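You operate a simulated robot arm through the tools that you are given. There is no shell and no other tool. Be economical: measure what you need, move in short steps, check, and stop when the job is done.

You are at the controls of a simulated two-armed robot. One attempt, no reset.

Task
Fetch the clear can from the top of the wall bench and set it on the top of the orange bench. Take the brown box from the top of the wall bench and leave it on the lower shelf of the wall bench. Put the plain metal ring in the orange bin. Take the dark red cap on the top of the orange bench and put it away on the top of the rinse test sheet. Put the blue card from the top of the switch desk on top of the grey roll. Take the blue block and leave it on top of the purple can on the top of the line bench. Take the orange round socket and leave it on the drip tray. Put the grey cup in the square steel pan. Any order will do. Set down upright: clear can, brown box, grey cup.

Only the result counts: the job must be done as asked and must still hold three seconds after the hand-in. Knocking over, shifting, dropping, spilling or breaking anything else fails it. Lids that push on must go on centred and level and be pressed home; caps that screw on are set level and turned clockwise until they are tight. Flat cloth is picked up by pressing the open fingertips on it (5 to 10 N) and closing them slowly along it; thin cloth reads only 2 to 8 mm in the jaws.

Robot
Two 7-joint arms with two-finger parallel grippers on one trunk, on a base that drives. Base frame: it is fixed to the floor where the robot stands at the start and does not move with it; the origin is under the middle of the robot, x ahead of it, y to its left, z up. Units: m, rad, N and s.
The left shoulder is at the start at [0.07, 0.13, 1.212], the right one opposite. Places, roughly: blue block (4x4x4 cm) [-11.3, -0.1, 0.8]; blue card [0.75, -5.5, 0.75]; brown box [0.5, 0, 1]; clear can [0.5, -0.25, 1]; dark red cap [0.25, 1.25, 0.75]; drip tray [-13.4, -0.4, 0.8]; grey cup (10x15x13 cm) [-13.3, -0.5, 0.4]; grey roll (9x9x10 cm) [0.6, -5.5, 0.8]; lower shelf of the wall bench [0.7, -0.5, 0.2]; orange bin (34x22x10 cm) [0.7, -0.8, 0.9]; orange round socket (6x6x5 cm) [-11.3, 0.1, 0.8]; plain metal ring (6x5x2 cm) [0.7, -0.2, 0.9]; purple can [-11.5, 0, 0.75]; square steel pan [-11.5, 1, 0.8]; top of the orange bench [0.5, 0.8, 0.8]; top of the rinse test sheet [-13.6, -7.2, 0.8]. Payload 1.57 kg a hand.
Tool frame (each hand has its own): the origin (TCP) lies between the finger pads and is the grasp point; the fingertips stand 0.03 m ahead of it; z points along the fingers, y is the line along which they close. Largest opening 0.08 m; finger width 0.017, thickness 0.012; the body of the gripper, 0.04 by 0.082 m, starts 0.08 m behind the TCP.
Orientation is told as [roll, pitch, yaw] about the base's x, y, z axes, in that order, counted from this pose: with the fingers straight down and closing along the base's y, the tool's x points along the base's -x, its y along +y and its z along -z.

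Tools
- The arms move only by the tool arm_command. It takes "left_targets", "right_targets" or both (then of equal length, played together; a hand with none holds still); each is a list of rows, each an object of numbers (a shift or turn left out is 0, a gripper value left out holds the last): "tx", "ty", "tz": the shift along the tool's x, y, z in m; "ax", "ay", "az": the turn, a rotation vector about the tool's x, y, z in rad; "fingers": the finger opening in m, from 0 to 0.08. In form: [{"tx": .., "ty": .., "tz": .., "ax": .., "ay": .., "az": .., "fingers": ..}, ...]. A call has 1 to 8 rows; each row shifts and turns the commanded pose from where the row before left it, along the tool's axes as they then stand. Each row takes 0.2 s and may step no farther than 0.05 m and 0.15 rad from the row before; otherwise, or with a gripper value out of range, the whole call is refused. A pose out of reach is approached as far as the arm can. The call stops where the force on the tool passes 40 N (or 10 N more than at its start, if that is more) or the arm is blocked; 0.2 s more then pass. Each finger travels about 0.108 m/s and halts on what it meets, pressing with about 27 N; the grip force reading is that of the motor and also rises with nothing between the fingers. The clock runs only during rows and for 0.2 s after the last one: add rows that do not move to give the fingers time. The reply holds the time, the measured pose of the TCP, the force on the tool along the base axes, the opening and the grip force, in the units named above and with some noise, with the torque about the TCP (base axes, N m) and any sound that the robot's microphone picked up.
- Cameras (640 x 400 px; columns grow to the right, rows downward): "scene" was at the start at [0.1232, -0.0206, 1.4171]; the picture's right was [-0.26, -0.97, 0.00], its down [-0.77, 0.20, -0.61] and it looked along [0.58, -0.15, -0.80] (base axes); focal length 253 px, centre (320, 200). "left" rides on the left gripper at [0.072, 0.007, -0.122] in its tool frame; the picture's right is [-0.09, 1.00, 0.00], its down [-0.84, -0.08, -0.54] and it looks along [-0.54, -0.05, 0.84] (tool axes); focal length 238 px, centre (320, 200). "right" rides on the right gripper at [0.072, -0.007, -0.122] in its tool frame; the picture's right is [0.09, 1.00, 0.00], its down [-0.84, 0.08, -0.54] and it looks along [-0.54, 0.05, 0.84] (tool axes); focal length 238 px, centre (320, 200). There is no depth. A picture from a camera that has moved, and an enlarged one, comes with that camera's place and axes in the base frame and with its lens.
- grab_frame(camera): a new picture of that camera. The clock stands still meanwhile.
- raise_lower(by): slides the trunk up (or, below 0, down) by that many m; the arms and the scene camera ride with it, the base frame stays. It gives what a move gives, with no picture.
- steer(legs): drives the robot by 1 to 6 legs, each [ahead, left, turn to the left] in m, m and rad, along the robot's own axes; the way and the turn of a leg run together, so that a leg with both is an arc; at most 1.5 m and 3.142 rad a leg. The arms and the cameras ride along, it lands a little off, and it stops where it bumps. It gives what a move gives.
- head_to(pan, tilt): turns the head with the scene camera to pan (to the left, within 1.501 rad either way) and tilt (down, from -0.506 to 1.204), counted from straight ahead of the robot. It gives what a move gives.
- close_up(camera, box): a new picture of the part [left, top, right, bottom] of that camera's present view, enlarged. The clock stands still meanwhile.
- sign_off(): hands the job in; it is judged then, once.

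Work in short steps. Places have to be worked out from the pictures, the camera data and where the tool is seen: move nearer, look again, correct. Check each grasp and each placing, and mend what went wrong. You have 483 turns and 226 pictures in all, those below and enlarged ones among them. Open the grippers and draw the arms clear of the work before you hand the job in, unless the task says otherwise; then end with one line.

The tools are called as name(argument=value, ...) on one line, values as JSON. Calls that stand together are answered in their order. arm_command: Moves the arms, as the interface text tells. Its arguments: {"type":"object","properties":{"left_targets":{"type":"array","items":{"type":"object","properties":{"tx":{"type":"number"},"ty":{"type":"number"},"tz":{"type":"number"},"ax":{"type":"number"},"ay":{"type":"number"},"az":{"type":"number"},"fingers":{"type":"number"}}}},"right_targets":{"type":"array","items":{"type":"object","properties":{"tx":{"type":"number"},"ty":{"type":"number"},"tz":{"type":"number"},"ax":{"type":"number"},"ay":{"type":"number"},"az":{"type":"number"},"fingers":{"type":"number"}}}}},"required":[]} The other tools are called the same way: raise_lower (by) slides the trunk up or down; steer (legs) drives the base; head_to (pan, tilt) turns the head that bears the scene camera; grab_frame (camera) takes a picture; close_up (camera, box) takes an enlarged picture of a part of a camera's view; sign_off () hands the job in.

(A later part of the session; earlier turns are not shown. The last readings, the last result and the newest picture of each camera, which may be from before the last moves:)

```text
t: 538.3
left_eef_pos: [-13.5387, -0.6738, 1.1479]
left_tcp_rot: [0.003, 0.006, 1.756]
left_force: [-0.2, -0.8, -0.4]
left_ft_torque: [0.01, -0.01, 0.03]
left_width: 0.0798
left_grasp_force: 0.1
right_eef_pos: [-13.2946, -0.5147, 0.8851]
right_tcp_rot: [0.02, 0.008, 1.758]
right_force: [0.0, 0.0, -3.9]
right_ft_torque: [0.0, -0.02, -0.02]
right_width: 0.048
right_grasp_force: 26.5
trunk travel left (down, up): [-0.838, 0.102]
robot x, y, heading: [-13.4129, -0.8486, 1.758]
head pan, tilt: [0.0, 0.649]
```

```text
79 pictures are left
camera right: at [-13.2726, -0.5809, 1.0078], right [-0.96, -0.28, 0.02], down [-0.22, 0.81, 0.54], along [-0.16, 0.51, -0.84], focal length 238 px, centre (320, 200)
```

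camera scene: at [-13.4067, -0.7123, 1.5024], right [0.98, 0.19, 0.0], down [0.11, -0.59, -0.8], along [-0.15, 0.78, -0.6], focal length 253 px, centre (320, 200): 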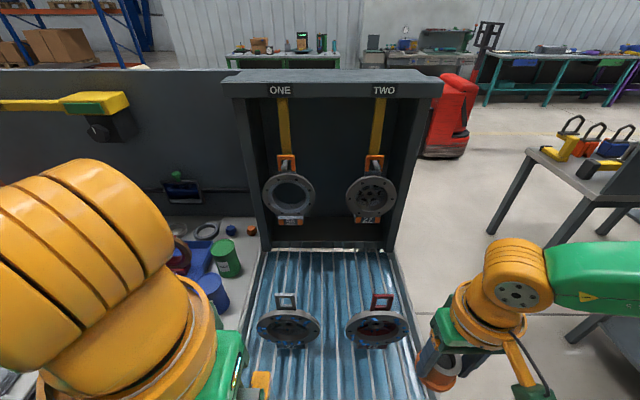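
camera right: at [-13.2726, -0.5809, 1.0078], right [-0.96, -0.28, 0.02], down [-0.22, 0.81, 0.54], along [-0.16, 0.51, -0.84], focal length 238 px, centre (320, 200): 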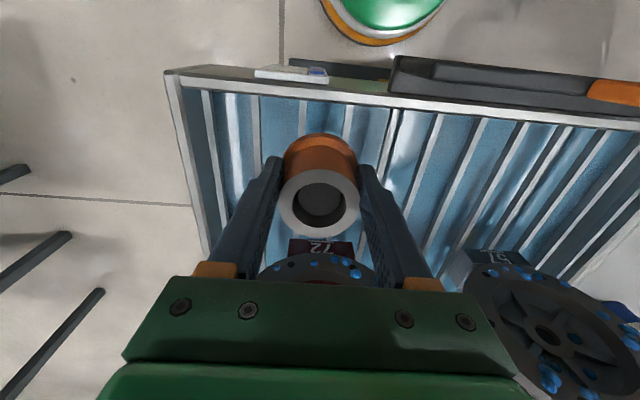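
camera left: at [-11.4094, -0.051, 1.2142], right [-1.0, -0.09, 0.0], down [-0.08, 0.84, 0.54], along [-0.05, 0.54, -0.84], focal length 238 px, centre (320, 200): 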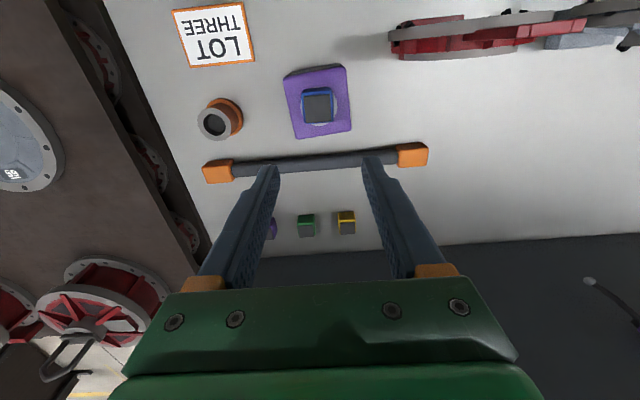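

raise_lower(by=-0.012)

raise_lower(by=-0.006)

raise_lower(by=-0.005)

```text
t: 538.9
left_eef_pos: [-13.5397, -0.6733, 1.1367]
left_tcp_rot: [0.001, 0.005, 1.756]
left_force: [1.0, 0.4, 0.3]
left_ft_torque: [-0.01, -0.03, 0.04]
left_width: 0.0799
left_grasp_force: 0.0
right_eef_pos: [-13.295, -0.5135, 0.8737]
right_tcp_rot: [0.017, 0.009, 1.757]
right_force: [-0.1, -0.4, -3.6]
right_ft_torque: [-0.01, 0.0, 0.0]
right_width: 0.0481
right_grasp_force: 26.0
trunk travel left (down, up): [-0.826, 0.114]
robot x, y, heading: [-13.4135, -0.8481, 1.762]
head pan, tilt: [0.0, 0.649]
```

```text
t: 539.4
left_eef_pos: [-13.5403, -0.6743, 1.1289]
left_tcp_rot: [0.002, 0.006, 1.757]
left_force: [-0.1, 0.0, -0.5]
left_ft_torque: [0.01, 0.02, 0.0]
left_width: 0.08
left_grasp_force: 0.1
right_eef_pos: [-13.2949, -0.5134, 0.8685]
right_tcp_rot: [0.021, 0.009, 1.758]
right_force: [-0.6, 0.6, -3.5]
right_ft_torque: [0.01, -0.01, -0.02]
right_width: 0.0479
right_grasp_force: 26.7
trunk travel left (down, up): [-0.82, 0.12]
robot x, y, heading: [-13.4145, -0.8468, 1.759]
head pan, tilt: [0.0, 0.649]
```

```text
t: 540.0
left_eef_pos: [-13.5395, -0.6751, 1.1251]
left_tcp_rot: [0.002, 0.005, 1.756]
left_force: [0.0, 0.1, 0.6]
left_ft_torque: [-0.02, 0.02, -0.04]
left_width: 0.0797
left_grasp_force: 0.2
right_eef_pos: [-13.2963, -0.5128, 0.8619]
right_tcp_rot: [0.019, 0.007, 1.758]
right_force: [0.6, 0.0, -4.2]
right_ft_torque: [-0.07, 0.02, 0.02]
right_width: 0.0479
right_grasp_force: 27.3
trunk travel left (down, up): [-0.815, 0.125]
robot x, y, heading: [-13.4155, -0.8495, 1.759]
head pan, tilt: [0.0, 0.649]
```

raise_lower(by=-0.005)

raise_lower(by=-0.005)

raise_lower(by=-0.005)

grab_frame(camera="right")

```text
t: 540.5
left_eef_pos: [-13.5391, -0.6749, 1.1206]
left_tcp_rot: [0.001, 0.006, 1.756]
left_force: [-0.1, 0.7, -0.4]
left_ft_torque: [0.02, 0.01, 0.01]
left_width: 0.0802
left_grasp_force: 0.0
right_eef_pos: [-13.2943, -0.5121, 0.858]
right_tcp_rot: [0.02, 0.008, 1.758]
right_force: [1.4, -0.4, -2.9]
right_ft_torque: [-0.02, 0.01, -0.02]
right_width: 0.048
right_grasp_force: 27.7
trunk travel left (down, up): [-0.81, 0.13]
robot x, y, heading: [-13.4141, -0.8479, 1.759]
head pan, tilt: [0.0, 0.649]
```

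```text
t: 541.0
left_eef_pos: [-13.5394, -0.6743, 1.1144]
left_tcp_rot: [0.001, 0.004, 1.756]
left_force: [-0.2, -0.2, -1.1]
left_ft_torque: [0.01, -0.02, -0.05]
left_width: 0.0799
left_grasp_force: 0.1
right_eef_pos: [-13.2955, -0.5125, 0.8522]
right_tcp_rot: [0.019, 0.01, 1.758]
right_force: [-0.1, -1.4, -2.8]
right_ft_torque: [-0.05, -0.02, -0.01]
right_width: 0.0479
right_grasp_force: 27.3
trunk travel left (down, up): [-0.805, 0.135]
robot x, y, heading: [-13.4134, -0.8468, 1.762]
head pan, tilt: [0.0, 0.649]
```

```text
t: 541.6
left_eef_pos: [-13.5407, -0.6748, 1.1105]
left_tcp_rot: [0.001, 0.006, 1.757]
left_force: [0.5, 0.2, -0.3]
left_ft_torque: [0.0, -0.03, -0.04]
left_width: 0.0801
left_grasp_force: 0.0
right_eef_pos: [-13.2957, -0.5137, 0.849]
right_tcp_rot: [0.02, 0.009, 1.758]
right_force: [0.2, -0.4, -3.3]
right_ft_torque: [-0.05, -0.02, 0.04]
right_width: 0.0479
right_grasp_force: 27.1
trunk travel left (down, up): [-0.8, 0.14]
robot x, y, heading: [-13.4148, -0.8487, 1.756]
head pan, tilt: [0.0, 0.649]
```

```text
78 pictures are left
camera right: at [-13.2727, -0.5806, 0.9697], right [-0.96, -0.28, 0.02], down [-0.22, 0.81, 0.54], along [-0.16, 0.51, -0.84], focal length 238 px, centre (320, 200)
```

right: 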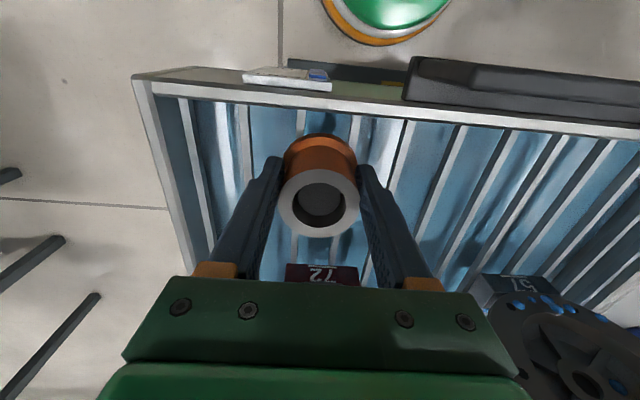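

Still above the bars, so I'll continue in small steps.

raise_lower(by=-0.006)

raise_lower(by=-0.006)

raise_lower(by=-0.005)

```text
t: 542.1
left_eef_pos: [-13.5401, -0.6761, 1.1038]
left_tcp_rot: [0.0, 0.004, 1.755]
left_force: [-0.2, -0.4, 0.3]
left_ft_torque: [-0.02, -0.02, -0.01]
left_width: 0.0801
left_grasp_force: 0.1
right_eef_pos: [-13.295, -0.5145, 0.8433]
right_tcp_rot: [0.018, 0.007, 1.758]
right_force: [0.8, 0.0, 10.5]
right_ft_torque: [0.13, -0.44, 0.0]
right_width: 0.0478
right_grasp_force: 26.3
trunk travel left (down, up): [-0.794, 0.146]
robot x, y, heading: [-13.4149, -0.8485, 1.765]
head pan, tilt: [0.0, 0.649]
```

```text
t: 542.7
left_eef_pos: [-13.5394, -0.679, 1.0984]
left_tcp_rot: [0.0, 0.001, 1.756]
left_force: [0.2, -0.3, -0.3]
left_ft_torque: [0.02, -0.01, 0.01]
left_width: 0.0804
left_grasp_force: 0.1
right_eef_pos: [-13.2956, -0.5155, 0.8384]
right_tcp_rot: [0.017, 0.007, 1.758]
right_force: [3.0, 0.0, 22.7]
right_ft_torque: [0.42, -0.71, -0.09]
right_width: 0.0477
right_grasp_force: 27.1
trunk travel left (down, up): [-0.788, 0.152]
robot x, y, heading: [-13.415, -0.8502, 1.758]
head pan, tilt: [0.0, 0.649]
```

```text
t: 543.0
left_eef_pos: [-13.5404, -0.6799, 1.0981]
left_tcp_rot: [0.0, 0.004, 1.754]
left_force: [-0.9, -0.5, 0.8]
left_ft_torque: [0.01, 0.02, 0.01]
left_width: 0.0799
left_grasp_force: 0.0
right_eef_pos: [-13.2949, -0.5169, 0.8378]
right_tcp_rot: [0.016, 0.001, 1.755]
right_force: [1.2, -5.4, 18.6]
right_ft_torque: [0.07, -0.57, -0.1]
right_width: 0.0478
right_grasp_force: 27.4
trunk travel left (down, up): [-0.787, 0.153]
robot x, y, heading: [-13.413, -0.8472, 1.76]
head pan, tilt: [0.0, 0.649]
stopped: the force on the tool passed its limit at 52 N (the readings are from after the stop); the commanded pose is now the measured one
```

Contact. I'll ease up and release.

raise_lower(by=0.005)

arm_command(right_targets=[{"fingers": 0.055}, {"fingers": 0.066}, {"fingers": 0.066}])

raise_lower(by=0.16)

grab_frame(camera="right")

```text
t: 543.6
left_eef_pos: [-13.54, -0.6741, 1.1013]
left_tcp_rot: [0.003, 0.007, 1.755]
left_force: [-0.1, 0.1, 0.2]
left_ft_torque: [0.01, 0.0, 0.02]
left_width: 0.08
left_grasp_force: 0.1
right_eef_pos: [-13.295, -0.5133, 0.8396]
right_tcp_rot: [0.018, 0.008, 1.757]
right_force: [-1.3, 0.3, -3.5]
right_ft_torque: [-0.05, -0.03, 0.0]
right_width: 0.0475
right_grasp_force: 27.1
trunk travel left (down, up): [-0.792, 0.148]
robot x, y, heading: [-13.4152, -0.8476, 1.765]
head pan, tilt: [0.0, 0.649]
```

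```text
t: 544.4
left_eef_pos: [-13.5402, -0.6755, 1.1023]
left_tcp_rot: [-0.001, 0.006, 1.756]
left_force: [-0.2, 0.1, 1.0]
left_ft_torque: [0.0, 0.03, 0.01]
left_width: 0.0802
left_grasp_force: 0.1
right_eef_pos: [-13.2943, -0.513, 0.8418]
right_tcp_rot: [0.018, 0.004, 1.758]
right_force: [0.5, -0.8, -0.2]
right_ft_torque: [0.03, 0.01, -0.01]
right_width: 0.0659
right_grasp_force: 0.1
trunk travel left (down, up): [-0.792, 0.148]
robot x, y, heading: [-13.4164, -0.8493, 1.761]
head pan, tilt: [0.0, 0.649]
```

```text
t: 546.1
left_eef_pos: [-13.5395, -0.6753, 1.25]
left_tcp_rot: [0.002, 0.006, 1.755]
left_force: [0.5, 0.7, -0.4]
left_ft_torque: [0.03, 0.01, 0.01]
left_width: 0.0796
left_grasp_force: 0.2
right_eef_pos: [-13.2939, -0.5126, 0.9881]
right_tcp_rot: [0.017, 0.006, 1.755]
right_force: [0.2, -0.5, -0.2]
right_ft_torque: [0.02, 0.02, 0.01]
right_width: 0.0663
right_grasp_force: 0.1
right hand out of reach, approached as far as the arm can: row 1
trunk travel left (down, up): [-0.94, 0.0]
robot x, y, heading: [-13.4163, -0.8498, 1.758]
head pan, tilt: [0.0, 0.649]
```

```text
77 pictures are left
camera right: at [-13.2728, -0.5808, 1.1105], right [-0.96, -0.27, 0.02], down [-0.22, 0.81, 0.54], along [-0.16, 0.51, -0.84], focal length 238 px, centre (320, 200)
```

right: 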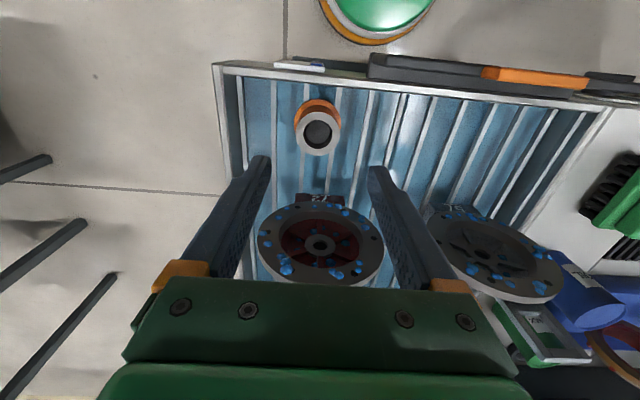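

The socket stands on the tray bars. Now the grey cup on the shelf below: I'll back out, retract the left hand, lower the trunk, and look at it.

steer(legs=[[-0.35, 0, 0]])

arm_command(left_targets=[{"tx": 0.03}, {"tx": 0.02}, {"tz": 0.0}, {"tz": 0.0}], right_targets=[{"fingers": 0.08, "ay": -0.15}, {"ay": -0.15}, {"ay": -0.15}, {"ay": -0.15}])

raise_lower(by=-0.4)

grab_frame(camera="scene")

```text
t: 548.4
left_eef_pos: [-13.4742, -1.0151, 1.2498]
left_tcp_rot: [0.0, 0.009, 1.761]
left_force: [0.5, 0.5, 0.5]
left_ft_torque: [-0.01, -0.02, -0.02]
left_width: 0.0799
left_grasp_force: 0.0
right_eef_pos: [-13.2305, -0.8532, 0.9876]
right_tcp_rot: [0.018, 0.008, 1.76]
right_force: [0.8, 0.5, -0.1]
right_ft_torque: [-0.06, 0.01, 0.02]
right_width: 0.0659
right_grasp_force: 0.0
trunk travel left (down, up): [-0.94, 0.0]
robot x, y, heading: [-13.3471, -1.1899, 1.764]
head pan, tilt: [0.0, 0.649]
```

```text
t: 549.4
left_eef_pos: [-13.463, -1.067, 1.2511]
left_tcp_rot: [0.002, 0.007, 1.759]
left_force: [-0.3, -0.3, 0.5]
left_ft_torque: [-0.02, 0.01, -0.01]
left_width: 0.08
left_grasp_force: 0.1
right_eef_pos: [-13.2331, -0.8337, 1.0277]
right_tcp_rot: [0.021, -0.592, 1.75]
right_force: [0.6, -0.5, -0.2]
right_ft_torque: [0.01, 0.0, -0.02]
right_width: 0.0803
right_grasp_force: 0.1
right hand out of reach, approached as far as the arm can: row 3, 4
trunk travel left (down, up): [-0.94, 0.0]
robot x, y, heading: [-13.351, -1.1873, 1.766]
head pan, tilt: [0.0, 0.649]
```

```text
t: 553.2
left_eef_pos: [-13.4657, -1.0664, 0.8518]
left_tcp_rot: [0.002, 0.004, 1.759]
left_force: [0.2, 0.3, 0.3]
left_ft_torque: [0.01, -0.02, -0.02]
left_width: 0.08
left_grasp_force: 0.0
right_eef_pos: [-13.233, -0.8329, 0.6286]
right_tcp_rot: [0.022, -0.587, 1.748]
right_force: [0.0, -0.2, -0.2]
right_ft_torque: [-0.01, 0.01, 0.07]
right_width: 0.0801
right_grasp_force: 0.0
trunk travel left (down, up): [-0.54, 0.4]
robot x, y, heading: [-13.3458, -1.1898, 1.765]
head pan, tilt: [0.0, 0.649]
```

```text
76 pictures are left
camera scene: at [-13.3736, -1.0577, 1.1292], right [0.98, 0.19, 0.0], down [0.12, -0.59, -0.8], along [-0.15, 0.78, -0.6], focal length 253 px, centre (320, 200)
```

scene: 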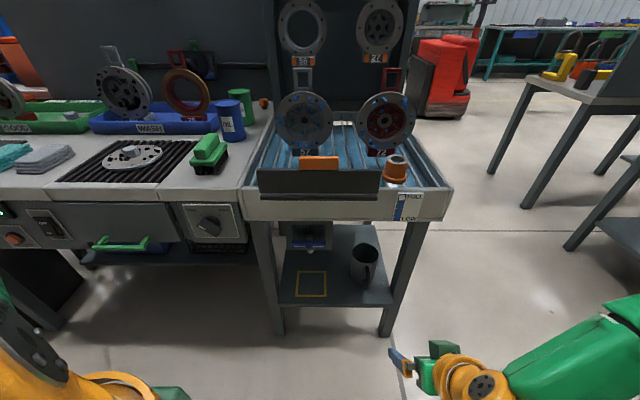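

close_up(camera="scene", box=[250, 205, 430, 340])

grab_frame(camera="right")

```text
2.96 times, centred on (340, 272) of scene
camera zoom: at [-13.3736, -1.0577, 1.1292], right [0.98, 0.19, 0.0], down [0.12, -0.59, -0.8], along [-0.15, 0.78, -0.6], focal length 750 px, centre (261, -15)
```

zoom: 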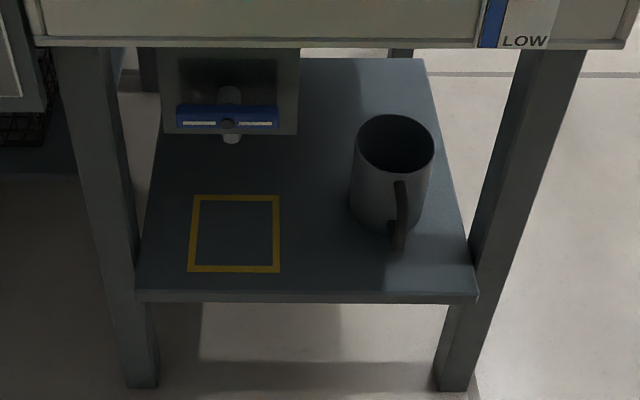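

```text
74 pictures are left
camera right: at [-13.2019, -0.9561, 0.6892], right [-0.96, -0.26, -0.04], down [-0.14, 0.38, 0.92], along [-0.23, 0.89, -0.4], focal length 238 px, centre (320, 200)
```

right: 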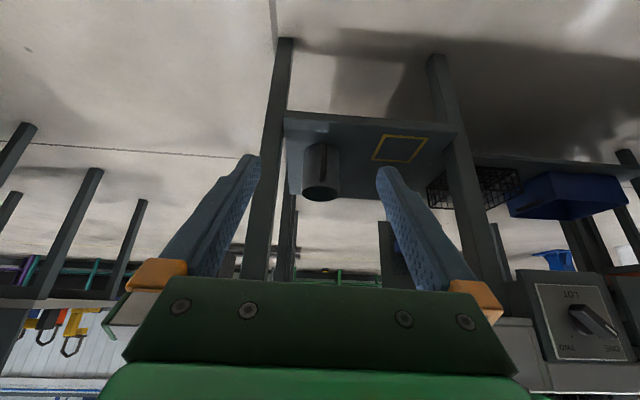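

The cup rim is centred at (-13.331, -0.444, 0.436), diameter 10 cm, handle toward me. I'll pinch its left wall with a strongly tilted hand that fits under the tray, starting by setting the pose in free space.

raise_lower(by=-0.15)

arm_command(right_targets=[{"ay": -0.1}, {"ay": -0.1}, {"tx": -0.0279, "tz": 0.0287}, {"tx": -0.0279, "tz": 0.0287}, {"tx": -0.0279, "tz": 0.0287}])

steer(legs=[[0, 0.06, -0.008]])

grab_frame(camera="right")

```text
t: 554.9
left_eef_pos: [-13.465, -1.0667, 0.7008]
left_tcp_rot: [0.001, 0.006, 1.76]
left_force: [-0.3, 0.3, -0.2]
left_ft_torque: [-0.01, 0.03, -0.02]
left_width: 0.0799
left_grasp_force: 0.0
right_eef_pos: [-13.2341, -0.833, 0.4789]
right_tcp_rot: [0.018, -0.591, 1.75]
right_force: [0.9, -0.2, -0.1]
right_ft_torque: [0.02, -0.01, 0.02]
right_width: 0.08
right_grasp_force: 0.1
trunk travel left (down, up): [-0.39, 0.55]
robot x, y, heading: [-13.3504, -1.1896, 1.764]
head pan, tilt: [0.0, 0.649]
```

```text
t: 556.1
left_eef_pos: [-13.4647, -1.0677, 0.7005]
left_tcp_rot: [0.002, 0.006, 1.756]
left_force: [0.8, 0.7, 0.3]
left_ft_torque: [0.02, -0.01, -0.01]
left_width: 0.0799
left_grasp_force: 0.1
right_eef_pos: [-13.2757, -0.6828, 0.5221]
right_tcp_rot: [0.024, -0.789, 1.743]
right_force: [-0.7, -0.3, 0.6]
right_ft_torque: [0.0, 0.01, -0.05]
right_width: 0.08
right_grasp_force: 0.0
right hand out of reach, approached as far as the arm can: row 1, 2, 5
trunk travel left (down, up): [-0.39, 0.55]
robot x, y, heading: [-13.3473, -1.1904, 1.763]
head pan, tilt: [0.0, 0.649]
```

```text
t: 557.1
left_eef_pos: [-13.5227, -1.0766, 0.7008]
left_tcp_rot: [0.0, 0.006, 1.749]
left_force: [0.1, 0.3, 0.3]
left_ft_torque: [0.03, -0.04, 0.0]
left_width: 0.0799
left_grasp_force: 0.0
right_eef_pos: [-13.3305, -0.6956, 0.5239]
right_tcp_rot: [0.025, -0.788, 1.737]
right_force: [-0.1, -0.2, 0.5]
right_ft_torque: [0.0, 0.01, -0.01]
right_width: 0.0801
right_grasp_force: 0.0
trunk travel left (down, up): [-0.39, 0.55]
robot x, y, heading: [-13.4052, -1.201, 1.757]
head pan, tilt: [0.0, 0.649]
```

```text
73 pictures are left
camera right: at [-13.2979, -0.8273, 0.5577], right [-0.97, -0.24, -0.05], down [-0.1, 0.19, 0.98], along [-0.23, 0.95, -0.21], focal length 238 px, centre (320, 200)
```

right: 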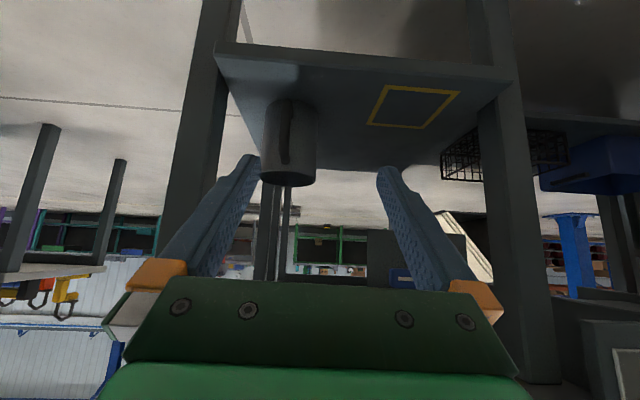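

Laterally aligned with the left wall point. I'll lower 5 cm so the wrist clears the tray's underside and drive in 0.17 first.

raise_lower(by=-0.05)

steer(legs=[[0.16, 0, 0]])

grab_frame(camera="right")

grab_frame(camera="scene")

```text
t: 558.0
left_eef_pos: [-13.5224, -1.0766, 0.6505]
left_tcp_rot: [0.001, 0.005, 1.75]
left_force: [0.0, 0.0, 0.1]
left_ft_torque: [0.02, 0.02, -0.02]
left_width: 0.0802
left_grasp_force: 0.0
right_eef_pos: [-13.3301, -0.6944, 0.474]
right_tcp_rot: [0.024, -0.79, 1.734]
right_force: [0.0, 0.0, -0.2]
right_ft_torque: [-0.01, 0.0, 0.01]
right_width: 0.0797
right_grasp_force: 0.1
trunk travel left (down, up): [-0.34, 0.6]
robot x, y, heading: [-13.4117, -1.2064, 1.763]
head pan, tilt: [0.0, 0.649]
```

```text
t: 559.4
left_eef_pos: [-13.5511, -0.9196, 0.6497]
left_tcp_rot: [0.004, 0.005, 1.751]
left_force: [0.0, 0.2, 0.6]
left_ft_torque: [0.01, 0.0, 0.0]
left_width: 0.0798
left_grasp_force: 0.1
right_eef_pos: [-13.3591, -0.5362, 0.4727]
right_tcp_rot: [0.025, -0.788, 1.737]
right_force: [-0.2, 0.3, -0.3]
right_ft_torque: [-0.02, 0.0, 0.02]
right_width: 0.08
right_grasp_force: 0.0
trunk travel left (down, up): [-0.34, 0.6]
robot x, y, heading: [-13.4349, -1.0449, 1.759]
head pan, tilt: [0.0, 0.649]
```

```text
72 pictures are left
camera right: at [-13.3271, -0.6701, 0.5074], right [-0.97, -0.24, -0.05], down [-0.1, 0.19, 0.98], along [-0.23, 0.95, -0.21], focal length 238 px, centre (320, 200)
```

right: 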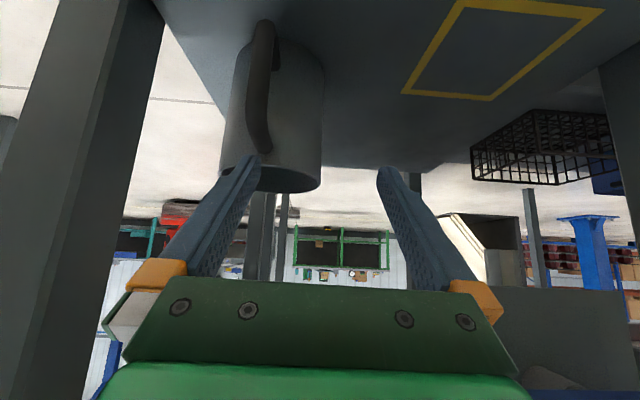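

```text
71 pictures are left
camera scene: at [-13.4606, -0.9113, 0.9291], right [0.98, 0.18, 0.0], down [0.11, -0.59, -0.8], along [-0.15, 0.78, -0.61], focal length 253 px, centre (320, 200)
```

scene: 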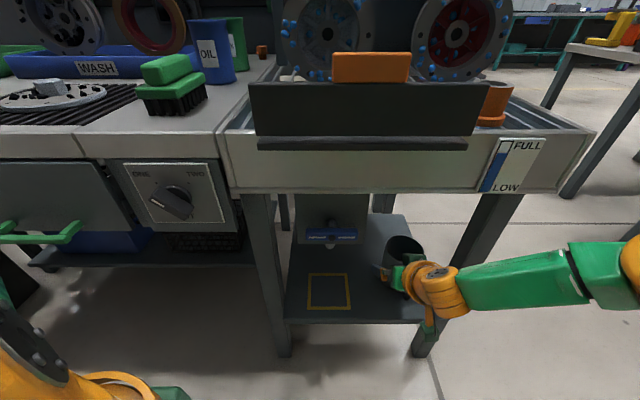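

The fingers are level to straddle the left wall. I'll drive ahead 9 cm.

steer(legs=[[0.088, 0, 0]])

grab_frame(camera="right")

```text
t: 560.5
left_eef_pos: [-13.5681, -0.8332, 0.6502]
left_tcp_rot: [0.002, 0.005, 1.75]
left_force: [-0.1, -0.2, -0.4]
left_ft_torque: [-0.03, 0.03, 0.03]
left_width: 0.0802
left_grasp_force: 0.0
right_eef_pos: [-13.376, -0.4516, 0.4734]
right_tcp_rot: [0.025, -0.787, 1.735]
right_force: [-0.2, 0.2, 0.6]
right_ft_torque: [0.02, -0.02, -0.02]
right_width: 0.0802
right_grasp_force: 0.1
trunk travel left (down, up): [-0.34, 0.6]
robot x, y, heading: [-13.4526, -0.9594, 1.757]
head pan, tilt: [0.0, 0.649]
```

```text
70 pictures are left
camera right: at [-13.3432, -0.5841, 0.5074], right [-0.97, -0.24, -0.05], down [-0.1, 0.19, 0.98], along [-0.23, 0.95, -0.21], focal length 238 px, centre (320, 200)
```

right: 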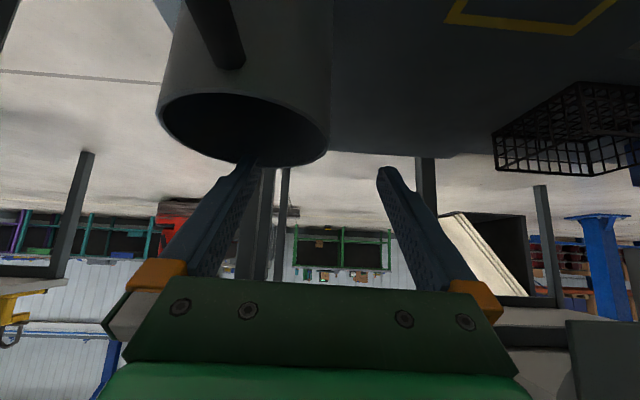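

The inner finger is over the cup opening and the outer finger outside it. I'll lower the trunk 5.5 cm.

raise_lower(by=-0.055)

grab_frame(camera="right")

```text
t: 561.5
left_eef_pos: [-13.5681, -0.834, 0.5957]
left_tcp_rot: [0.002, 0.007, 1.751]
left_force: [0.0, -0.6, 0.3]
left_ft_torque: [-0.02, -0.01, 0.0]
left_width: 0.0802
left_grasp_force: 0.1
right_eef_pos: [-13.3752, -0.4514, 0.418]
right_tcp_rot: [0.026, -0.789, 1.736]
right_force: [-0.4, -0.4, -0.3]
right_ft_torque: [-0.01, 0.04, -0.02]
right_width: 0.08
right_grasp_force: 0.1
trunk travel left (down, up): [-0.285, 0.655]
robot x, y, heading: [-13.4509, -0.9611, 1.762]
head pan, tilt: [0.0, 0.649]
```

```text
69 pictures are left
camera right: at [-13.3432, -0.5843, 0.4526], right [-0.97, -0.24, -0.05], down [-0.1, 0.19, 0.98], along [-0.23, 0.95, -0.21], focal length 238 px, centre (320, 200)
```

right: 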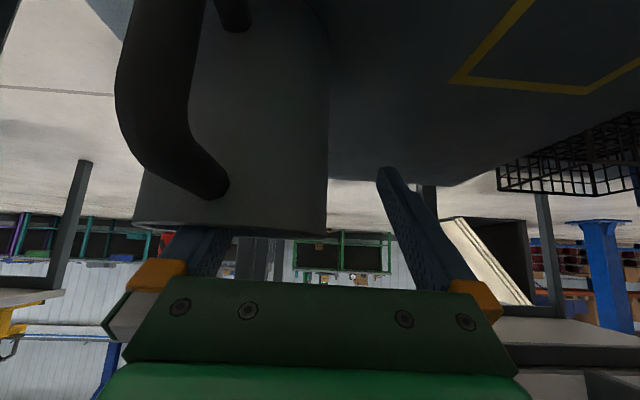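

The wall is between the fingers. I'll close.

arm_command(right_targets=[{"fingers": 0.06}, {"fingers": 0.04}, {"fingers": 0.02}, {"fingers": 0.0}, {"fingers": 0.0}, {"fingers": 0.0}])

grab_frame(camera="right")

```text
t: 562.9
left_eef_pos: [-13.5679, -0.8348, 0.5952]
left_tcp_rot: [0.0, 0.003, 1.75]
left_force: [-0.1, -0.5, -0.5]
left_ft_torque: [-0.01, 0.02, 0.0]
left_width: 0.0799
left_grasp_force: 0.0
right_eef_pos: [-13.3759, -0.4515, 0.4183]
right_tcp_rot: [0.024, -0.793, 1.735]
right_force: [2.8, -0.9, 7.2]
right_ft_torque: [-0.41, -0.56, 0.03]
right_width: 0.0167
right_grasp_force: 26.8
trunk travel left (down, up): [-0.285, 0.655]
robot x, y, heading: [-13.4495, -0.9567, 1.757]
head pan, tilt: [0.0, 0.649]
```

```text
68 pictures are left
camera right: at [-13.343, -0.5847, 0.4534], right [-0.97, -0.24, -0.05], down [-0.1, 0.19, 0.98], along [-0.23, 0.95, -0.21], focal length 238 px, centre (320, 200)
```

right: 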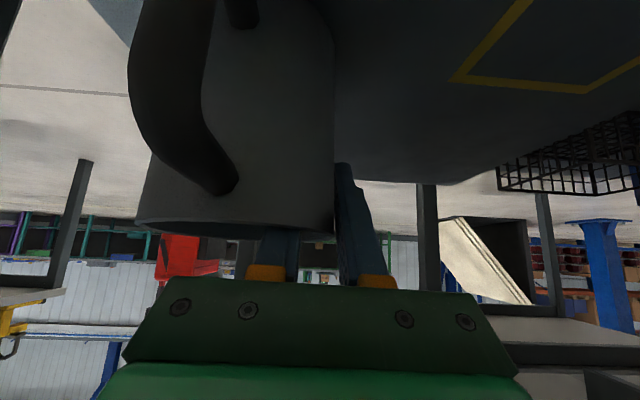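

The grip closed at 16.7 mm, a three-point contact on the curved wall. I'll lift 2 cm and check.

raise_lower(by=0.02)

grab_frame(camera="right")

close_up(camera="scene", box=[280, 190, 480, 340])

```text
t: 563.6
left_eef_pos: [-13.5672, -0.8343, 0.6168]
left_tcp_rot: [0.003, 0.004, 1.751]
left_force: [0.0, -0.1, 0.0]
left_ft_torque: [-0.01, 0.02, -0.01]
left_width: 0.0798
left_grasp_force: 0.1
right_eef_pos: [-13.3751, -0.4511, 0.4377]
right_tcp_rot: [0.023, -0.788, 1.735]
right_force: [0.1, 1.0, -2.2]
right_ft_torque: [0.05, 0.1, -0.03]
right_width: 0.0153
right_grasp_force: 26.6
trunk travel left (down, up): [-0.305, 0.635]
robot x, y, heading: [-13.4536, -0.9592, 1.752]
head pan, tilt: [0.0, 0.649]
```

```text
67 pictures are left
camera right: at [-13.3433, -0.5841, 0.4722], right [-0.97, -0.24, -0.05], down [-0.1, 0.19, 0.98], along [-0.23, 0.95, -0.21], focal length 238 px, centre (320, 200)
```

right: 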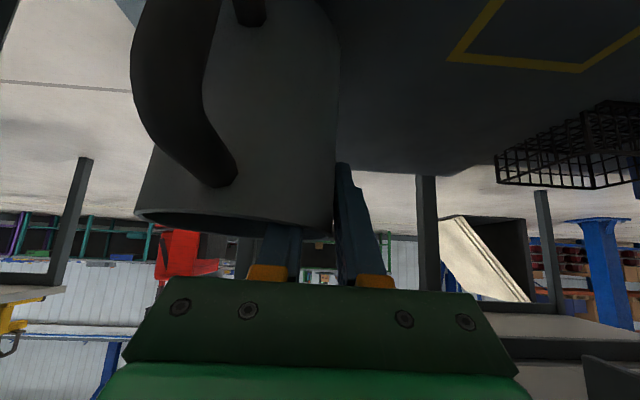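

```text
2.67 times, centred on (380, 265) of scene
camera zoom: at [-13.4767, -0.8251, 0.8941], right [0.98, 0.18, 0.0], down [0.11, -0.59, -0.8], along [-0.15, 0.78, -0.61], focal length 675 px, centre (160, 27)
```

zoom: 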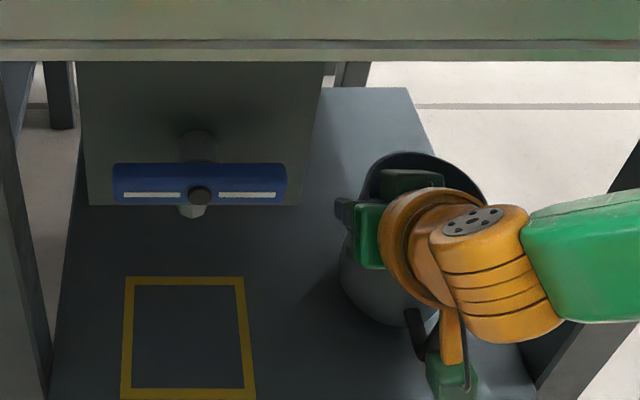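

raise_lower(by=0.025)

grab_frame(camera="right")

```text
t: 564.3
left_eef_pos: [-13.5683, -0.8344, 0.6405]
left_tcp_rot: [0.001, 0.005, 1.751]
left_force: [-0.7, -0.7, 0.1]
left_ft_torque: [0.0, 0.0, -0.01]
left_width: 0.0801
left_grasp_force: 0.2
right_eef_pos: [-13.375, -0.452, 0.4615]
right_tcp_rot: [0.025, -0.787, 1.735]
right_force: [0.0, 0.1, -3.1]
right_ft_torque: [0.01, 0.11, 0.0]
right_width: 0.0157
right_grasp_force: 26.8
trunk travel left (down, up): [-0.33, 0.61]
robot x, y, heading: [-13.4516, -0.9561, 1.76]
head pan, tilt: [0.0, 0.649]
```

```text
65 pictures are left
camera right: at [-13.3431, -0.584, 0.4974], right [-0.97, -0.24, -0.05], down [-0.1, 0.19, 0.98], along [-0.23, 0.95, -0.21], focal length 238 px, centre (320, 200)
```

right: 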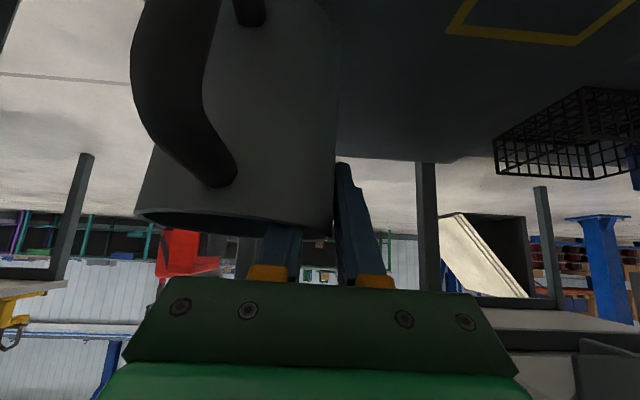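

The grip is stable. I'll back straight out from under the tray.

steer(legs=[[-0.36, 0, 0]])

raise_lower(by=0.4)

raise_lower(by=0.15)

grab_frame(camera="scene")

```text
t: 566.6
left_eef_pos: [-13.5019, -1.1887, 0.6413]
left_tcp_rot: [0.002, 0.004, 1.748]
left_force: [-0.7, 0.3, 0.4]
left_ft_torque: [-0.01, 0.0, 0.03]
left_width: 0.0797
left_grasp_force: 0.0
right_eef_pos: [-13.3082, -0.8069, 0.463]
right_tcp_rot: [0.024, -0.79, 1.733]
right_force: [0.2, 0.2, -1.7]
right_ft_torque: [0.01, 0.1, 0.01]
right_width: 0.0154
right_grasp_force: 27.5
trunk travel left (down, up): [-0.33, 0.61]
robot x, y, heading: [-13.3862, -1.3056, 1.756]
head pan, tilt: [0.0, 0.649]
```

```text
t: 570.4
left_eef_pos: [-13.5014, -1.1876, 1.0401]
left_tcp_rot: [0.001, 0.006, 1.75]
left_force: [-0.1, -0.1, -1.1]
left_ft_torque: [-0.04, -0.02, -0.01]
left_width: 0.0801
left_grasp_force: 0.1
right_eef_pos: [-13.308, -0.8059, 0.8621]
right_tcp_rot: [0.024, -0.788, 1.732]
right_force: [-0.1, -0.9, -1.8]
right_ft_torque: [0.05, 0.08, 0.01]
right_width: 0.015
right_grasp_force: 27.3
trunk travel left (down, up): [-0.73, 0.21]
robot x, y, heading: [-13.3864, -1.3119, 1.757]
head pan, tilt: [0.0, 0.649]
```

```text
t: 572.2
left_eef_pos: [-13.5011, -1.1887, 1.1911]
left_tcp_rot: [0.002, 0.006, 1.748]
left_force: [0.6, -0.5, -0.7]
left_ft_torque: [0.02, 0.02, 0.01]
left_width: 0.0802
left_grasp_force: 0.0
right_eef_pos: [-13.3076, -0.8064, 1.0124]
right_tcp_rot: [0.024, -0.788, 1.733]
right_force: [-0.5, -0.8, -1.8]
right_ft_torque: [0.03, 0.09, 0.05]
right_width: 0.0151
right_grasp_force: 26.6
trunk travel left (down, up): [-0.88, 0.06]
robot x, y, heading: [-13.3872, -1.3154, 1.757]
head pan, tilt: [0.0, 0.649]
```

```text
64 pictures are left
camera scene: at [-13.4101, -1.1802, 1.469], right [0.98, 0.18, 0.0], down [0.11, -0.59, -0.8], along [-0.15, 0.78, -0.61], focal length 253 px, centre (320, 200)
```

scene: 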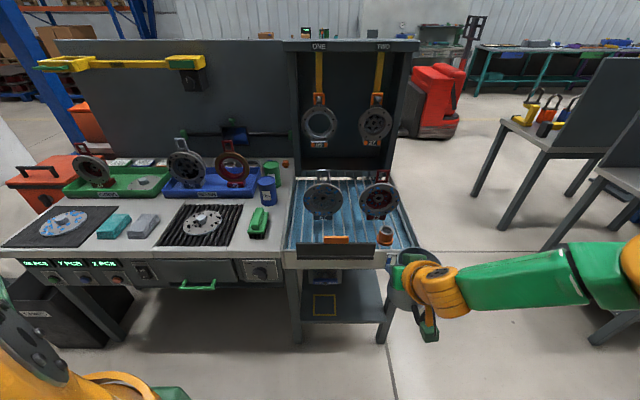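

The cup is held securely. The pan table is behind the line bench, and the passage between benches is narrow, so I'll retract the cup, move right, and turn to pass through sideways.

arm_command(right_targets=[{"tx": 0.026, "tz": -0.026}, {"tx": 0.026, "tz": -0.026}, {"tx": 0.025, "tz": -0.026}])

steer(legs=[[0, -0.8, 0], [0, 0, -1.571]])

head_to(pan=1.2, tilt=0.35)

grab_frame(camera="scene")

```text
t: 573.0
left_eef_pos: [-13.5019, -1.1907, 1.1899]
left_tcp_rot: [0.001, 0.006, 1.749]
left_force: [-0.3, -0.9, -0.7]
left_ft_torque: [-0.01, -0.02, 0.0]
left_width: 0.0802
left_grasp_force: 0.0
right_eef_pos: [-13.2872, -0.9152, 1.0129]
right_tcp_rot: [0.027, -0.79, 1.733]
right_force: [0.2, 0.3, -1.9]
right_ft_torque: [0.01, 0.1, 0.01]
right_width: 0.0152
right_grasp_force: 26.1
trunk travel left (down, up): [-0.88, 0.06]
robot x, y, heading: [-13.3882, -1.3151, 1.755]
head pan, tilt: [0.0, 0.649]
```

```text
t: 581.1
left_eef_pos: [-12.4681, -1.051, 1.1911]
left_tcp_rot: [0.003, 0.006, 0.183]
left_force: [0.1, 0.1, -0.5]
left_ft_torque: [0.03, -0.06, -0.01]
left_width: 0.08
left_grasp_force: 0.0
right_eef_pos: [-12.192, -1.2632, 1.0146]
right_tcp_rot: [0.024, -0.786, 0.169]
right_force: [-0.1, 1.0, -1.3]
right_ft_torque: [0.07, -0.01, 0.02]
right_width: 0.0145
right_grasp_force: 26.5
trunk travel left (down, up): [-0.88, 0.06]
robot x, y, heading: [-12.5909, -1.1682, 0.184]
head pan, tilt: [0.0, 0.649]
```

```text
t: 582.5
left_eef_pos: [-12.4679, -1.0506, 1.1907]
left_tcp_rot: [0.002, 0.006, 0.183]
left_force: [-0.5, 0.9, -0.4]
left_ft_torque: [-0.01, -0.01, -0.03]
left_width: 0.0803
left_grasp_force: 0.0
right_eef_pos: [-12.1908, -1.2632, 1.0129]
right_tcp_rot: [0.025, -0.788, 0.169]
right_force: [0.0, -0.3, -2.4]
right_ft_torque: [0.08, -0.04, 0.0]
right_width: 0.0147
right_grasp_force: 27.1
trunk travel left (down, up): [-0.88, 0.06]
robot x, y, heading: [-12.5921, -1.1679, 0.191]
head pan, tilt: [1.201, 0.351]
```

```text
63 pictures are left
camera scene: at [-12.5249, -1.0677, 1.4962], right [0.98, -0.18, 0.0], down [-0.06, -0.34, -0.94], along [0.17, 0.92, -0.34], focal length 253 px, centre (320, 200)
```

scene: 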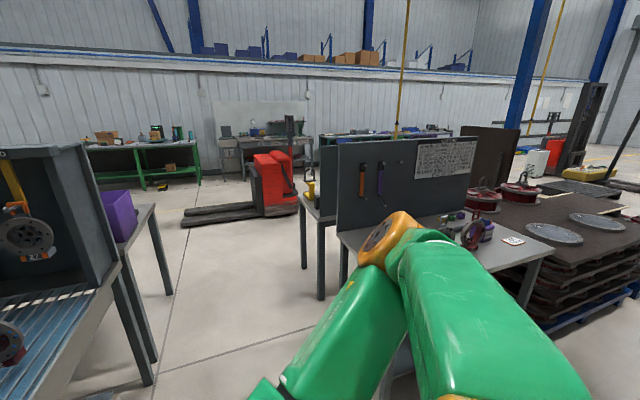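

The corridor is wide enough with the robot sideways. I'll strafe left through it.

steer(legs=[[-0.05, 1.4, 0], [0, 1.25, 0]])

head_to(pan=-0.3, tilt=0.5)

grab_frame(camera="scene")

```text
t: 595.4
left_eef_pos: [-13.0043, 1.5468, 1.1914]
left_tcp_rot: [0.002, 0.007, 0.176]
left_force: [0.3, -0.2, -0.2]
left_ft_torque: [0.01, -0.02, -0.01]
left_width: 0.08
left_grasp_force: 0.0
right_eef_pos: [-12.7307, 1.3314, 1.0119]
right_tcp_rot: [0.026, -0.787, 0.16]
right_force: [0.0, 0.1, -1.4]
right_ft_torque: [0.08, -0.05, 0.03]
right_width: 0.0146
right_grasp_force: 26.8
trunk travel left (down, up): [-0.88, 0.06]
robot x, y, heading: [-13.1292, 1.4274, 0.184]
head pan, tilt: [1.201, 0.351]
```

```text
t: 597.0
left_eef_pos: [-13.0045, 1.5474, 1.1894]
left_tcp_rot: [0.002, 0.006, 0.177]
left_force: [0.4, -1.1, -0.3]
left_ft_torque: [0.01, 0.04, -0.01]
left_width: 0.0801
left_grasp_force: 0.0
right_eef_pos: [-12.731, 1.3323, 1.0131]
right_tcp_rot: [0.024, -0.788, 0.162]
right_force: [-0.5, 0.4, -1.6]
right_ft_torque: [0.1, -0.03, -0.02]
right_width: 0.0142
right_grasp_force: 27.2
trunk travel left (down, up): [-0.88, 0.06]
robot x, y, heading: [-13.1355, 1.4305, 0.179]
head pan, tilt: [-0.3, 0.499]
```

```text
62 pictures are left
camera scene: at [-12.9889, 1.4288, 1.4825], right [-0.12, -0.99, 0.0], down [-0.48, 0.06, -0.88], along [0.87, -0.1, -0.48], focal length 253 px, centre (320, 200)
```

scene: 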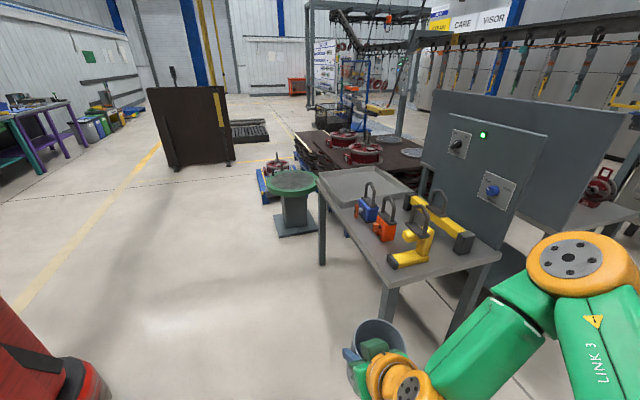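

I can see the steel pan at the far end of this table, centred at about (-11.64, 1.0). I'll drive forward alongside the table and then turn right to face it.

steer(legs=[[1.45, 0.03, 0.005], [0.05, 0, 0], [0, 0, -1.571]])

head_to(pan=-0.3, tilt=0.75)

grab_frame(camera="scene")

```text
t: 608.6
left_eef_pos: [-11.5325, 1.6121, 1.1904]
left_tcp_rot: [0.001, 0.005, -1.398]
left_force: [0.6, 0.2, 0.0]
left_ft_torque: [0.0, -0.01, 0.01]
left_width: 0.0803
left_grasp_force: 0.0
right_eef_pos: [-11.7473, 1.3383, 1.013]
right_tcp_rot: [0.024, -0.787, -1.412]
right_force: [-0.4, -0.3, -2.8]
right_ft_torque: [-0.02, -0.13, -0.01]
right_width: 0.0144
right_grasp_force: 26.8
trunk travel left (down, up): [-0.88, 0.06]
robot x, y, heading: [-11.6491, 1.7363, -1.387]
head pan, tilt: [-0.3, 0.499]
```

```text
t: 609.4
left_eef_pos: [-11.5335, 1.6126, 1.191]
left_tcp_rot: [0.001, 0.006, -1.397]
left_force: [1.2, 0.7, 0.6]
left_ft_torque: [-0.01, 0.0, -0.03]
left_width: 0.08
left_grasp_force: 0.2
right_eef_pos: [-11.7473, 1.3382, 1.0136]
right_tcp_rot: [0.025, -0.787, -1.414]
right_force: [-0.4, -0.5, -1.9]
right_ft_torque: [-0.02, -0.09, 0.02]
right_width: 0.0141
right_grasp_force: 27.4
trunk travel left (down, up): [-0.88, 0.06]
robot x, y, heading: [-11.6494, 1.7391, -1.391]
head pan, tilt: [-0.3, 0.75]
```

```text
61 pictures are left
camera scene: at [-11.6473, 1.6046, 1.4606], right [-0.99, 0.12, 0.0], down [0.08, 0.68, -0.73], along [-0.09, -0.73, -0.68], focal length 253 px, centre (320, 200)
```

scene: 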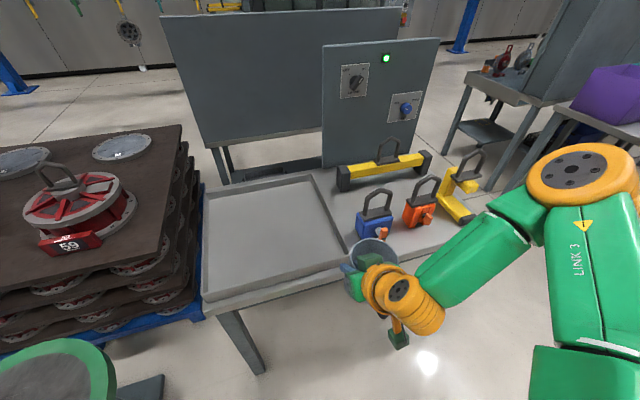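

The pan is about 40 cm square, centred at about (-11.55, 1.02). I'll drive left 0.155 and ahead 0.23 so the cup comes over the pan.

steer(legs=[[0, 0.155, 0], [0.22, 0, 0]])

grab_frame(camera="scene")

grab_frame(camera="right")

```text
t: 612.1
left_eef_pos: [-11.3426, 1.428, 1.192]
left_tcp_rot: [0.0, 0.0, -1.397]
left_force: [-1.0, 0.6, -0.8]
left_ft_torque: [-0.01, -0.01, -0.01]
left_width: 0.0801
left_grasp_force: 0.0
right_eef_pos: [-11.5575, 1.1526, 1.014]
right_tcp_rot: [0.027, -0.79, -1.413]
right_force: [0.4, 0.6, -1.8]
right_ft_torque: [-0.04, -0.06, 0.04]
right_width: 0.0139
right_grasp_force: 26.6
trunk travel left (down, up): [-0.88, 0.06]
robot x, y, heading: [-11.4585, 1.5529, -1.389]
head pan, tilt: [-0.3, 0.75]
```

```text
60 pictures are left
camera scene: at [-11.4574, 1.4206, 1.4609], right [-0.99, 0.12, 0.0], down [0.08, 0.68, -0.73], along [-0.09, -0.73, -0.68], focal length 253 px, centre (320, 200)
```

scene: 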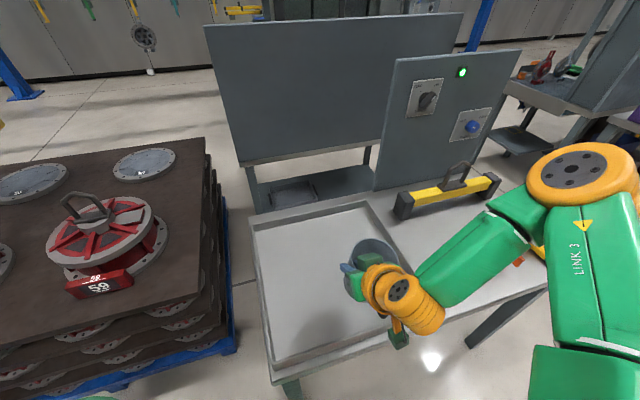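

```text
59 pictures are left
camera right: at [-11.5883, 1.2871, 1.0486], right [0.97, 0.24, -0.05], down [0.09, -0.19, 0.98], along [0.22, -0.95, -0.21], focal length 238 px, centre (320, 200)
```

right: 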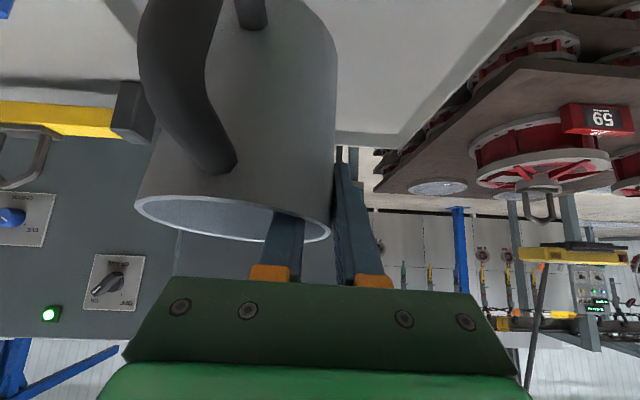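

The cup is over the pan's front right but sags about 6° to one side. I'll level it by rolling the hand and move 5 cm further in and 3 cm left.

arm_command(right_targets=[{"tx": -0.0175, "tz": 0.0178, "ty": 0.015}, {"tx": -0.0175, "tz": 0.0178, "ty": 0.015}, {"ax": 0.035, "az": -0.036}, {"ax": 0.035, "az": -0.036}, {"tx": 0.0}])

grab_frame(camera="right")

grab_frame(camera="scene")

```text
t: 613.3
left_eef_pos: [-11.3412, 1.4246, 1.1913]
left_tcp_rot: [0.002, 0.005, -1.396]
left_force: [0.7, 0.7, -0.4]
left_ft_torque: [-0.01, 0.05, 0.0]
left_width: 0.0799
left_grasp_force: 0.1
right_eef_pos: [-11.5281, 1.105, 1.0212]
right_tcp_rot: [-0.118, -0.783, -1.311]
right_force: [-1.1, -0.8, -2.2]
right_ft_torque: [-0.01, -0.09, -0.03]
right_width: 0.0142
right_grasp_force: 26.9
right hand out of reach, approached as far as the arm can: row 3, 4
trunk travel left (down, up): [-0.88, 0.06]
robot x, y, heading: [-11.4562, 1.5509, -1.387]
head pan, tilt: [-0.3, 0.75]
```

```text
58 pictures are left
camera right: at [-11.5563, 1.2405, 1.0577], right [0.96, 0.24, -0.15], down [0.19, -0.18, 0.97], along [0.21, -0.95, -0.22], focal length 238 px, centre (320, 200)
```

right: 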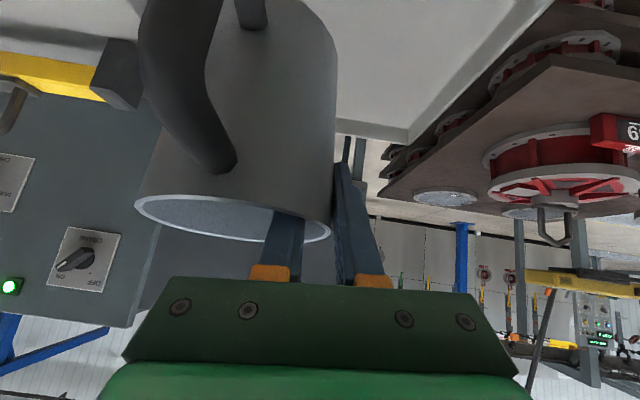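

```text
57 pictures are left
camera scene: at [-11.4558, 1.4162, 1.4605], right [-0.99, 0.12, 0.0], down [0.08, 0.68, -0.73], along [-0.09, -0.73, -0.68], focal length 253 px, centre (320, 200)
```

scene: 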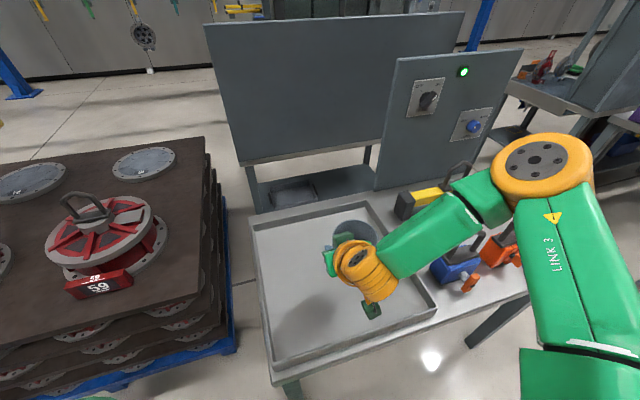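

Over the pan. I'll lower with the trunk in steps.

raise_lower(by=-0.07)

raise_lower(by=-0.012)

grab_frame(camera="right")

```text
t: 614.4
left_eef_pos: [-11.3418, 1.4248, 1.1204]
left_tcp_rot: [0.003, 0.005, -1.397]
left_force: [-0.1, 0.1, 0.2]
left_ft_torque: [0.0, 0.0, -0.01]
left_width: 0.0803
left_grasp_force: 0.1
right_eef_pos: [-11.5284, 1.1054, 0.9516]
right_tcp_rot: [-0.115, -0.784, -1.311]
right_force: [-0.4, 0.1, -2.4]
right_ft_torque: [0.0, -0.1, 0.01]
right_width: 0.0139
right_grasp_force: 27.1
trunk travel left (down, up): [-0.81, 0.13]
robot x, y, heading: [-11.4574, 1.5489, -1.394]
head pan, tilt: [-0.3, 0.75]
```

```text
t: 615.0
left_eef_pos: [-11.3409, 1.4246, 1.1085]
left_tcp_rot: [0.002, 0.005, -1.395]
left_force: [0.2, -0.6, 0.3]
left_ft_torque: [-0.03, 0.01, 0.02]
left_width: 0.08
left_grasp_force: 0.0
right_eef_pos: [-11.5281, 1.1051, 0.9406]
right_tcp_rot: [-0.114, -0.783, -1.311]
right_force: [-0.2, 0.8, -2.6]
right_ft_torque: [0.0, -0.09, -0.01]
right_width: 0.014
right_grasp_force: 27.2
trunk travel left (down, up): [-0.798, 0.142]
robot x, y, heading: [-11.4564, 1.5509, -1.396]
head pan, tilt: [-0.3, 0.75]
```

```text
56 pictures are left
camera right: at [-11.5565, 1.2403, 0.9755], right [0.96, 0.24, -0.15], down [0.19, -0.18, 0.97], along [0.21, -0.95, -0.21], focal length 238 px, centre (320, 200)
```

right: 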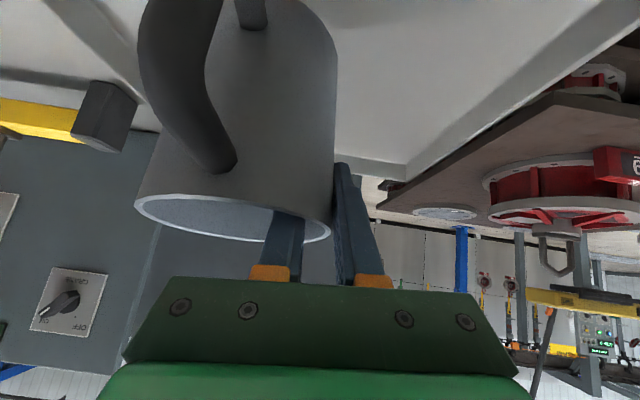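

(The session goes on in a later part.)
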